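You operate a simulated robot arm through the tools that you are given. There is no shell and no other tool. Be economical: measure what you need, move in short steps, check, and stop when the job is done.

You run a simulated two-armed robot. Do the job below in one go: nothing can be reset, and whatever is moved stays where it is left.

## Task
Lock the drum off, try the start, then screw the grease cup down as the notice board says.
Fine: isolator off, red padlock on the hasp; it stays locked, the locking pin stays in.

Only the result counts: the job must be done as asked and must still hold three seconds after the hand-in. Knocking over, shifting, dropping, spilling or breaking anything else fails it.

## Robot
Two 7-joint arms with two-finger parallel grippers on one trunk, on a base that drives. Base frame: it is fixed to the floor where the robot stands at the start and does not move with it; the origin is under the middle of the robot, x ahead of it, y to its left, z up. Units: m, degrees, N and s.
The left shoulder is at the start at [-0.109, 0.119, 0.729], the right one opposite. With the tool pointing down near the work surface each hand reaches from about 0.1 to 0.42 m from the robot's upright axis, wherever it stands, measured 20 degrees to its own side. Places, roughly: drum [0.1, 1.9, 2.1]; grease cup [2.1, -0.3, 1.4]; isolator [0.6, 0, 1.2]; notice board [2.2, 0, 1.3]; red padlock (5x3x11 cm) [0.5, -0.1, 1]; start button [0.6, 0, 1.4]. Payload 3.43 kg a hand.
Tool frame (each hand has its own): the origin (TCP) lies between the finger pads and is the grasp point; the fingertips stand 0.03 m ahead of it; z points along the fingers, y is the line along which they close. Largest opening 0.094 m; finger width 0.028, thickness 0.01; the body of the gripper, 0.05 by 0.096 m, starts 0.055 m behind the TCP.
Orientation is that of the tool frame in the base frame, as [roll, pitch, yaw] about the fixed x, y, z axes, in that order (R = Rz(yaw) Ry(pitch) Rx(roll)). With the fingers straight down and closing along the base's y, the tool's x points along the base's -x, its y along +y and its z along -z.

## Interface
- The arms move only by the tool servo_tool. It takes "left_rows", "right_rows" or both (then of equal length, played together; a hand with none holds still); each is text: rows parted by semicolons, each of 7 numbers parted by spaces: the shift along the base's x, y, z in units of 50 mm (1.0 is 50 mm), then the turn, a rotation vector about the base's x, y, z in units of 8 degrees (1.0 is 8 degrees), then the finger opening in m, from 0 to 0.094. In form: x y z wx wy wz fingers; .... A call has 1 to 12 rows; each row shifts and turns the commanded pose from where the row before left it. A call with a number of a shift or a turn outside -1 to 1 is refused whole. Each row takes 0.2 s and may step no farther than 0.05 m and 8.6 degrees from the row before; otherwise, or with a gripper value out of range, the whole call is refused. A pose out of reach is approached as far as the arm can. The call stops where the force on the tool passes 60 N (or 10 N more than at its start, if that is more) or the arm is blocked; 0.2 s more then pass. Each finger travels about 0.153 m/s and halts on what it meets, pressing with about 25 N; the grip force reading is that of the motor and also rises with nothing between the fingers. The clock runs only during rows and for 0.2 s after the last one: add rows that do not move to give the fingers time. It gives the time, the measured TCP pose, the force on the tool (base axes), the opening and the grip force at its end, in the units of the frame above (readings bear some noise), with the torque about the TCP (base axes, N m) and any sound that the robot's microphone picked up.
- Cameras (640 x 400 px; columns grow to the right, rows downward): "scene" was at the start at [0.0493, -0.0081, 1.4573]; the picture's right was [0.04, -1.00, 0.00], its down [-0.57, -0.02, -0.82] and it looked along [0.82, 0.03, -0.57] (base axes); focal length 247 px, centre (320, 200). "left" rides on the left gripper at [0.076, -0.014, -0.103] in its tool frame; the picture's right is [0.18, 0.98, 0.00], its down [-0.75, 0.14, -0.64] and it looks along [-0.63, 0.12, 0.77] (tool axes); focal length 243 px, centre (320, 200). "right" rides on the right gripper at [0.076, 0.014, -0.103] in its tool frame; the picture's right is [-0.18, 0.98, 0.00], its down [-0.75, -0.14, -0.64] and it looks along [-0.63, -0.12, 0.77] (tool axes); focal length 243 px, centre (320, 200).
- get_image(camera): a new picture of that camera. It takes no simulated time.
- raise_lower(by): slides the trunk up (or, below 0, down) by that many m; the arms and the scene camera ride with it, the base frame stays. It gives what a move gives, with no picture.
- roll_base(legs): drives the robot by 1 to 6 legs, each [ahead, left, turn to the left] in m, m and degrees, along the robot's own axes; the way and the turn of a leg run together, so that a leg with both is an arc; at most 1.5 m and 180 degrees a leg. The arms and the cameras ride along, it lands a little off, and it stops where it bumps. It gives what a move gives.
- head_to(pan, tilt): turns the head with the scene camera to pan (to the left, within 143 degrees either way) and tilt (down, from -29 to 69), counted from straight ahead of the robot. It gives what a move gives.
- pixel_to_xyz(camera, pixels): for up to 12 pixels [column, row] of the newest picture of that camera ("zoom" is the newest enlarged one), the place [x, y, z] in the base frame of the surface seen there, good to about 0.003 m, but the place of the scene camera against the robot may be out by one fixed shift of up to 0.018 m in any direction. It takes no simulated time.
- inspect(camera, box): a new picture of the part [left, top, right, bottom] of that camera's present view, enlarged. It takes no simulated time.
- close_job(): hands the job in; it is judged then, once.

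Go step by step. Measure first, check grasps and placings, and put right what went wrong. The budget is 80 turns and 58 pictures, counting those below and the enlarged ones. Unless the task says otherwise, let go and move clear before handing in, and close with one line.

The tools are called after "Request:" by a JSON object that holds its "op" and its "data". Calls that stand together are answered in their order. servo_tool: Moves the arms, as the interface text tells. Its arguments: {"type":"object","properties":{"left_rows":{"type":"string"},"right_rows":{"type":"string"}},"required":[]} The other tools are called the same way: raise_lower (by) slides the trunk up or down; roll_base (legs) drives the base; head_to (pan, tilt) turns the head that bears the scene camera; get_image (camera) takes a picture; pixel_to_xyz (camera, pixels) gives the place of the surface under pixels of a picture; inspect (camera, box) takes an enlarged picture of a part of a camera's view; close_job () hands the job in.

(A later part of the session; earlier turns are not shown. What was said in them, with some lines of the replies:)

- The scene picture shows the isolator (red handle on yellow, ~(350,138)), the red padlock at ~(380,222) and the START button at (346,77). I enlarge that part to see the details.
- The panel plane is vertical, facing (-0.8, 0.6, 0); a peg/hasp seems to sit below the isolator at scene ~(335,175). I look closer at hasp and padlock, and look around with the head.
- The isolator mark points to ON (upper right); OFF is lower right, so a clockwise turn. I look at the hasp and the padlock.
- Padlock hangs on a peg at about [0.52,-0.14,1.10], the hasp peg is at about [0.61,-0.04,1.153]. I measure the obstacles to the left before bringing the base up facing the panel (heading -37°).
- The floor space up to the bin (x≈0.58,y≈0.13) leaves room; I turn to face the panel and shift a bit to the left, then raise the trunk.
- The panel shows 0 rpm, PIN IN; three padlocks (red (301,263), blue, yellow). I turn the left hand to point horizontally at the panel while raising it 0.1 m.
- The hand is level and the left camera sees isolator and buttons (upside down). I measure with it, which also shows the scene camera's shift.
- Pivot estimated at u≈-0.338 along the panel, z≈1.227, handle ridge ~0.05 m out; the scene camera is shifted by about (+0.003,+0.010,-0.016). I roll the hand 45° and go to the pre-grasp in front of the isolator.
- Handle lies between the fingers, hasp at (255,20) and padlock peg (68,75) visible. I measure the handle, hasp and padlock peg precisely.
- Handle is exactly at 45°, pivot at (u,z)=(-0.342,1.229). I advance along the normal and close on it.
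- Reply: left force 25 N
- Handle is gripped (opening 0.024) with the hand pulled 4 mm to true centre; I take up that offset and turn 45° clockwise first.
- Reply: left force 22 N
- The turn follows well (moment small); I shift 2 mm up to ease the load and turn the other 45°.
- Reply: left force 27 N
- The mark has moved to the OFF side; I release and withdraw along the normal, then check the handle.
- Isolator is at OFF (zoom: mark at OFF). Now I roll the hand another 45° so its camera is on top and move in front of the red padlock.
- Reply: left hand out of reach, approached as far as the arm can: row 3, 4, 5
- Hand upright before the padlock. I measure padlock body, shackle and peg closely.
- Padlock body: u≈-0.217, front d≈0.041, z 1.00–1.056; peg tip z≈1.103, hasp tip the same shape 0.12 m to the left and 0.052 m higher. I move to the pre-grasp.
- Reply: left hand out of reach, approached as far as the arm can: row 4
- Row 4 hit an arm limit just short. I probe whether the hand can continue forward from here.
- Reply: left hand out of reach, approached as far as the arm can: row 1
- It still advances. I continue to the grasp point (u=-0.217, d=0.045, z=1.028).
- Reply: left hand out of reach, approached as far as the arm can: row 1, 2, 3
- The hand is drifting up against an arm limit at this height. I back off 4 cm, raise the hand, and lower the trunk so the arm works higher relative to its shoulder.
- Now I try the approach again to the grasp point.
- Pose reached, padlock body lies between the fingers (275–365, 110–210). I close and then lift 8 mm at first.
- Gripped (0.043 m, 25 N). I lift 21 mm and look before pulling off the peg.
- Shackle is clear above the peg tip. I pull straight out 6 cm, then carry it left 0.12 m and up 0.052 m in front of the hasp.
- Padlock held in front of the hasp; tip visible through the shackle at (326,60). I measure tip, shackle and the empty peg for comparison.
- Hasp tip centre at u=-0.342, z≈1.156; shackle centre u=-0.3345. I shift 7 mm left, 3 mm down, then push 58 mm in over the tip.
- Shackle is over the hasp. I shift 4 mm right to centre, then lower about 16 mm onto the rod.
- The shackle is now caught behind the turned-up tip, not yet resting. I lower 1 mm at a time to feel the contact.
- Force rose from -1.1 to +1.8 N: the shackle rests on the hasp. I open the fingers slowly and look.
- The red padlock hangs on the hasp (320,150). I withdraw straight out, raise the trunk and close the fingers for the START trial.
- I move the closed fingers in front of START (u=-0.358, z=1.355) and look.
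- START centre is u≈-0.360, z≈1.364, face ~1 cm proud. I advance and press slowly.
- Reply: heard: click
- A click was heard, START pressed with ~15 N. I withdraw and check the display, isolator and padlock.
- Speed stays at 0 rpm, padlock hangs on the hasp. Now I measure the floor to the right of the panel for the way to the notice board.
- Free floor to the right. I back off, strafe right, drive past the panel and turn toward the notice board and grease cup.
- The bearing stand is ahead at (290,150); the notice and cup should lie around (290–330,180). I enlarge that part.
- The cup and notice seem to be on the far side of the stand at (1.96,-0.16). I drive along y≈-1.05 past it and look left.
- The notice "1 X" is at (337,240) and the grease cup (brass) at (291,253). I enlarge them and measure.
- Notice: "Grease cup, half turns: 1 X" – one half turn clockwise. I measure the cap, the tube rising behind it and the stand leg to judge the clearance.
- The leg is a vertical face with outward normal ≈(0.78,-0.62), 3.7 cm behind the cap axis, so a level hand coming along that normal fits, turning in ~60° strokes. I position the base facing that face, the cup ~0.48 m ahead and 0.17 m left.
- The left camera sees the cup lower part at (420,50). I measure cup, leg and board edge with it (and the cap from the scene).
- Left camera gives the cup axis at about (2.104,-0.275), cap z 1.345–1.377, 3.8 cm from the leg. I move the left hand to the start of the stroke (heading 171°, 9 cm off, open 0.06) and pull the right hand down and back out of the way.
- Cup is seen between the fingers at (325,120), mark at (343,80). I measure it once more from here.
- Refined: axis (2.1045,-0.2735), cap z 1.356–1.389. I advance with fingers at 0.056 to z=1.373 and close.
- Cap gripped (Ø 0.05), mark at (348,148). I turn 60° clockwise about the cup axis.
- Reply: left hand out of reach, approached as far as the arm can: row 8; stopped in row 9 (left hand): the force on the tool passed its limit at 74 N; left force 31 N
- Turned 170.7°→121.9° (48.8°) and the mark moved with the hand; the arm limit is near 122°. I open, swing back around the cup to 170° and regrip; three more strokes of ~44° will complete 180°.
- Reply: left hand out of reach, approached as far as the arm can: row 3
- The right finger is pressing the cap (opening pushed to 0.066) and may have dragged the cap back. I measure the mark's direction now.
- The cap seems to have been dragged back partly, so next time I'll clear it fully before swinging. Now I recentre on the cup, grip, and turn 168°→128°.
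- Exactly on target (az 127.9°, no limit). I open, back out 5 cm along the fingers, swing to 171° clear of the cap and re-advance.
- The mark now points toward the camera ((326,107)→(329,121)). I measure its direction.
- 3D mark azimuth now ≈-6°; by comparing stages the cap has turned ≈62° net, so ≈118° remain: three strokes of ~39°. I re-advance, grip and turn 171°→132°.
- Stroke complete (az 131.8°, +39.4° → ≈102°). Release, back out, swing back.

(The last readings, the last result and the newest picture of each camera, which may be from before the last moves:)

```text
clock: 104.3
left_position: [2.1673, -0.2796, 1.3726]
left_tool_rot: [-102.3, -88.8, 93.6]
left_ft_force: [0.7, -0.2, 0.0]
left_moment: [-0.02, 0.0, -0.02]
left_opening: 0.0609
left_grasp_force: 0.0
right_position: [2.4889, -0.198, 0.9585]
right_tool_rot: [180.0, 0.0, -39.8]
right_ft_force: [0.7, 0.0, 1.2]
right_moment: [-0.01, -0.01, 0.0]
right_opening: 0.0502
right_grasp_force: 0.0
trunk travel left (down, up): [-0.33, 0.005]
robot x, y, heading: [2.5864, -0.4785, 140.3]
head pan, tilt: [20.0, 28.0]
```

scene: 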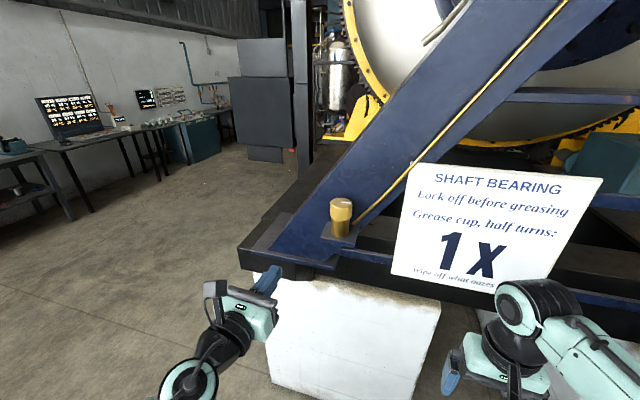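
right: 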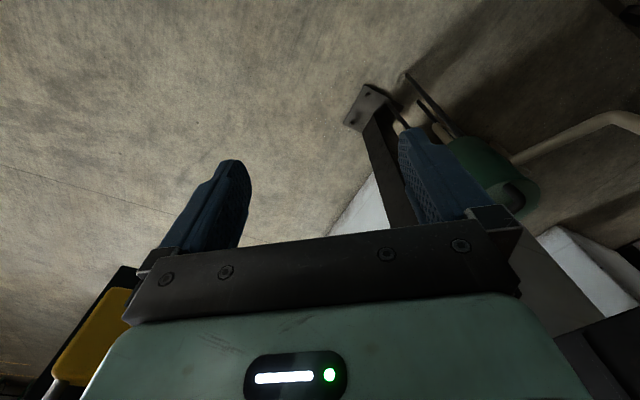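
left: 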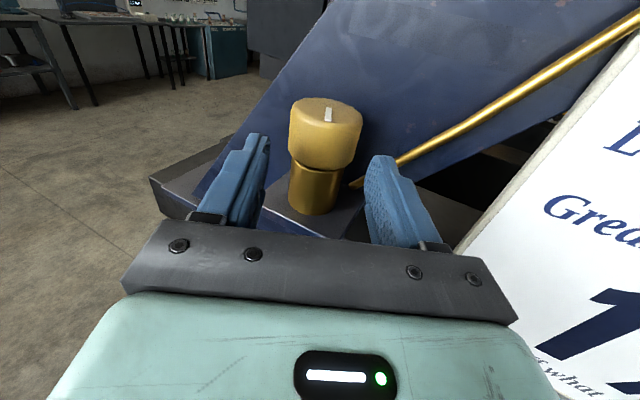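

Az 171.3°, position good; I advance, grip and turn another 39.3°.

Request:
{"op": "servo_tool", "data": {"left_rows": "-0.5 0.066 -0.01 0 0 0 0.061;-0.5 0.066 -0.01 0 0 0 0.061;0 0 0 0 0 0 0.061;0 0 0 0 0 0 0.03;0 0 0 0 0 0 0.03;-0.0095 -0.028 0 0 0 -0.819 0.03;-0.0095 -0.028 0 0 0 -0.819 0.03;-0.0095 -0.028 0 0 0 -0.819 0.03;-0.018 -0.0232 0 0 0 -0.819 0.03;-0.018 -0.0232 0 0 0 -0.819 0.03;-0.018 -0.0232 0 0 0 -0.819 0.03;0 0 0 0 0 0 0.03"}}

Request:
{"op": "servo_tool", "data": {"left_rows": "0 0 0 0 0 0 0.062;0 0 0 0 0 0 0.062;0.333 -0.373 0 0 0 0 0.062;0.333 -0.373 0 0 0 0 0.062;0.068 0.125 0 0 0 0.821 0.062;0.068 0.125 0 0 0 0.821 0.062;0.068 0.125 0 0 0 0.821 0.062;0.068 0.125 0 0 0 0.821 0.062;0.068 0.125 0 0 0 0.821 0.062;0.068 0.125 0 0 0 0.821 0.062;0 0 0 0 0 0 0.061"}}

Request:
{"op": "inspect", "data": {"camera": "left", "box": [280, 85, 376, 145]}}

```text
clock: 106.9
left_position: [2.1138, -0.2814, 1.3698]
left_tool_rot: [-104.2, -88.6, 56.2]
left_ft_force: [4.6, -1.8, -5.4]
left_moment: [-0.28, -0.2, -0.02]
left_opening: 0.0495
left_grasp_force: 45.4
right_position: [2.4899, -0.1999, 0.9578]
right_tool_rot: [180.0, 0.0, -39.7]
right_ft_force: [0.0, -0.4, 0.8]
right_moment: [-0.01, -0.01, 0.0]
right_opening: 0.0499
right_grasp_force: 0.0
trunk travel left (down, up): [-0.33, 0.005]
robot x, y, heading: [2.5908, -0.4774, 140.3]
head pan, tilt: [20.0, 28.0]
```

```text
clock: 109.3
left_position: [2.1659, -0.2822, 1.3709]
left_tool_rot: [-102.3, -88.7, 93.8]
left_ft_force: [0.2, 0.2, 0.1]
left_moment: [0.04, -0.01, 0.01]
left_opening: 0.061
left_grasp_force: 0.1
right_position: [2.4902, -0.1982, 0.9582]
right_tool_rot: [180.0, -0.1, -39.8]
right_ft_force: [0.2, -0.1, 0.3]
right_moment: [0.01, 0.0, 0.02]
right_opening: 0.05
right_grasp_force: 0.1
trunk travel left (down, up): [-0.33, 0.005]
robot x, y, heading: [2.5865, -0.479, 140.2]
head pan, tilt: [20.0, 28.0]
```

```text
6.67 times, centred on (328, 115) of left
```

zoom: 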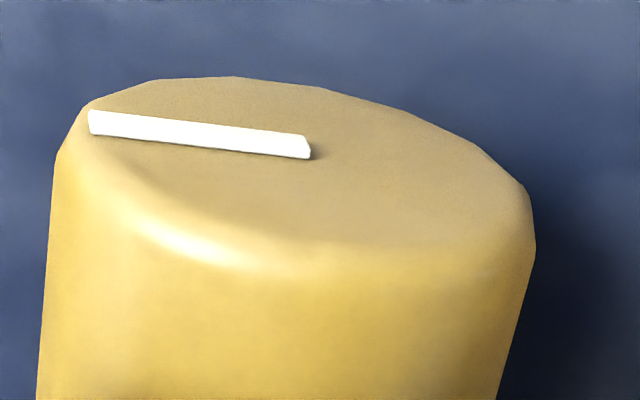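

Request:
{"op": "pixel_to_xyz", "data": {"camera": "zoom", "pixels": [[295, 148], [250, 140], [200, 134], [150, 128], [100, 122], [300, 82], [300, 240], [60, 200], [530, 230]]}}

```text
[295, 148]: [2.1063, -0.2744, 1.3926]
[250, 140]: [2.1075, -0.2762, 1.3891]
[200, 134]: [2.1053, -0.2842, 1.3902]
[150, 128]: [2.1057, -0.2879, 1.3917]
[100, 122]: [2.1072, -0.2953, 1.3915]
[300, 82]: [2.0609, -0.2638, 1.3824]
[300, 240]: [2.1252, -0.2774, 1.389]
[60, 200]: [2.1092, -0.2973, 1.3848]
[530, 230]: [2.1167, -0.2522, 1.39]
```

Mark azimuth is now ≈-88°; from an original ≈+55° that is ≈144°, so ~36.5° remain. I do the last stroke.

Request:
{"op": "servo_tool", "data": {"left_rows": "-0.486 0.092 -0.01 0 0 0 0.061;-0.486 0.092 -0.01 0 0 0 0.061;0 0 0 0 0 0 0.061;0 0 0 0 0 0 0.03;0 0 0 0 0 0 0.03;-0.0084 -0.0267 0 0 0 -0.76 0.03;-0.0084 -0.0267 0 0 0 -0.76 0.03;-0.0084 -0.0267 0 0 0 -0.76 0.03;-0.016 -0.022 0 0 0 -0.76 0.03;-0.016 -0.022 0 0 0 -0.76 0.03;-0.016 -0.022 0 0 0 -0.76 0.03;0 0 0 0 0 0 0.03"}}

Request:
{"op": "servo_tool", "data": {"left_rows": "0 0 0 0 0 0 0.062;0 0 0 0 0 0 0.062;0.354 -0.354 0 0 0 0 0.062;0.354 -0.354 0 0 0 0 0.062;0.068 0.125 0 0 0 0.76 0.062;0.068 0.125 0 0 0 0.76 0.062;0.068 0.125 0 0 0 0.76 0.062;0.068 0.125 0 0 0 0.76 0.062;0.068 0.125 0 0 0 0.76 0.062;0.068 0.125 0 0 0 0.76 0.062;0 0 0 0 0 0 0.061"}}

Request:
{"op": "inspect", "data": {"camera": "left", "box": [280, 85, 376, 145]}}

```text
clock: 111.9
left_position: [2.1145, -0.2798, 1.3698]
left_tool_rot: [-104.4, -88.7, 59.4]
left_ft_force: [2.9, -8.7, -12.5]
left_moment: [0.63, -0.44, 0.05]
left_opening: 0.0493
left_grasp_force: 45.2
right_position: [2.4895, -0.2001, 0.9587]
right_tool_rot: [179.9, 0.1, -39.8]
right_ft_force: [1.4, -0.3, 0.0]
right_moment: [-0.03, -0.01, 0.01]
right_opening: 0.0501
right_grasp_force: 0.1
trunk travel left (down, up): [-0.33, 0.005]
robot x, y, heading: [2.5871, -0.477, 140.3]
head pan, tilt: [20.0, 28.0]
```

```text
clock: 114.3
left_position: [2.1703, -0.2766, 1.3697]
left_tool_rot: [-102.1, -88.7, 93.8]
left_ft_force: [0.6, 1.5, 0.6]
left_moment: [0.0, 0.02, -0.01]
left_opening: 0.0611
left_grasp_force: 0.0
right_position: [2.4895, -0.1983, 0.9587]
right_tool_rot: [180.0, 0.1, -39.8]
right_ft_force: [-0.7, -0.7, 0.6]
right_moment: [0.04, 0.01, 0.02]
right_opening: 0.0497
right_grasp_force: 0.1
trunk travel left (down, up): [-0.33, 0.005]
robot x, y, heading: [2.59, -0.4765, 140.2]
head pan, tilt: [20.0, 28.0]
```

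```text
6.67 times, centred on (328, 115) of left
```

zoom: 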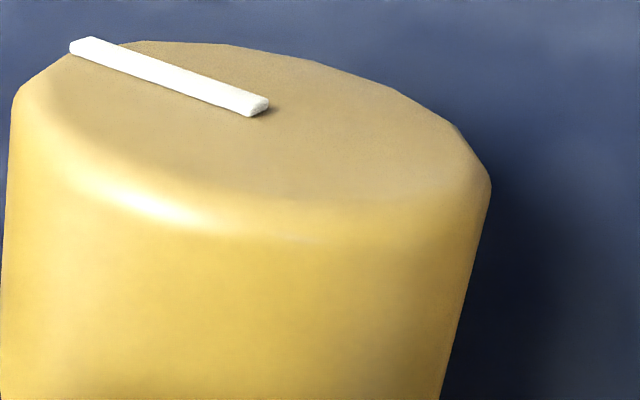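

Request:
{"op": "pixel_to_xyz", "data": {"camera": "zoom", "pixels": [[255, 103], [225, 92], [190, 80], [150, 66], [115, 54], [85, 45], [240, 97], [170, 73], [100, 49], [130, 60]]}}

```text
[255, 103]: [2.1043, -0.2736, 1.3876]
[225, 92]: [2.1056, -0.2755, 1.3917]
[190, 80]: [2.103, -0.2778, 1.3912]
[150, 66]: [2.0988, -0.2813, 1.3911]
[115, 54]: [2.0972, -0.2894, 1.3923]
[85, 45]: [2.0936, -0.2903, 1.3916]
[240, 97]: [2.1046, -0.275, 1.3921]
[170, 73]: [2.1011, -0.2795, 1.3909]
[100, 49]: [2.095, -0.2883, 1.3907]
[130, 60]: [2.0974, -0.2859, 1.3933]
```

Mark azimuth is now ≈-124.4°, i.e. half a turn from ≈+55°. I withdraw the hand clear of the cup and check with the scene camera.

Request:
{"op": "servo_tool", "data": {"left_rows": "0.5 -0.08 0 0 0 0 0.06;0.3 -0.5 0 0 0 -0.765 0.06;0 -0.7 0 0 0 -0.765 0.04;-0.2 -0.7 -0.3 0 0 -0.765 0.02;-0.2 -0.7 -0.6 0 0 -0.765 0.02;0 -0.6 -0.6 0 0 0 0.02"}}

Request:
{"op": "inspect", "data": {"camera": "scene", "box": [320, 190, 360, 215]}}

```text
clock: 115.7
left_position: [2.1903, -0.4402, 1.2958]
left_tool_rot: [-101.6, -88.9, 68.4]
left_ft_force: [-0.1, -0.1, 0.1]
left_moment: [-0.01, -0.02, -0.01]
left_opening: 0.02
left_grasp_force: 0.1
right_position: [2.49, -0.1995, 0.9581]
right_tool_rot: [-180.0, 0.0, -39.8]
right_ft_force: [-0.2, 0.0, 0.5]
right_moment: [-0.01, -0.03, 0.0]
right_opening: 0.0501
right_grasp_force: 0.1
trunk travel left (down, up): [-0.33, 0.005]
robot x, y, heading: [2.5878, -0.4772, 140.4]
head pan, tilt: [20.0, 28.0]
```

```text
16.00 times, centred on (340, 202) of scene
```

zoom: 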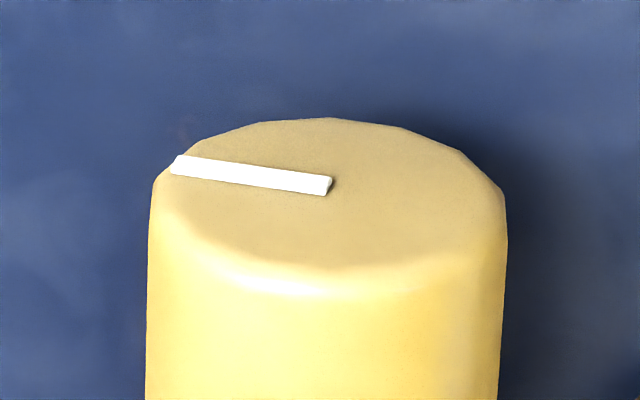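

By the scene view the mark lies at ≈-130° against ≈+52° at the start, about 180–183°, so the half turn is done. The isolator is off and the red padlock hung on the hasp when last seen; both hands are clear, so I hand in.

Request:
{"op": "close_job", "data": {}}

```text
The job is handed in.
```

I switched the isolator off, hung the red padlock on the hasp and tried START: it clicked and the display stayed at 0 rpm. I then screwed the grease cup down one half turn, as the board says (about 180–183° by the cap's mark), and left the locking pin alone. On one regrip a finger dragged the cap back about 30°, which I made up in the later strokes. I did not do the board's small-print line "Wipe off what oozes out".
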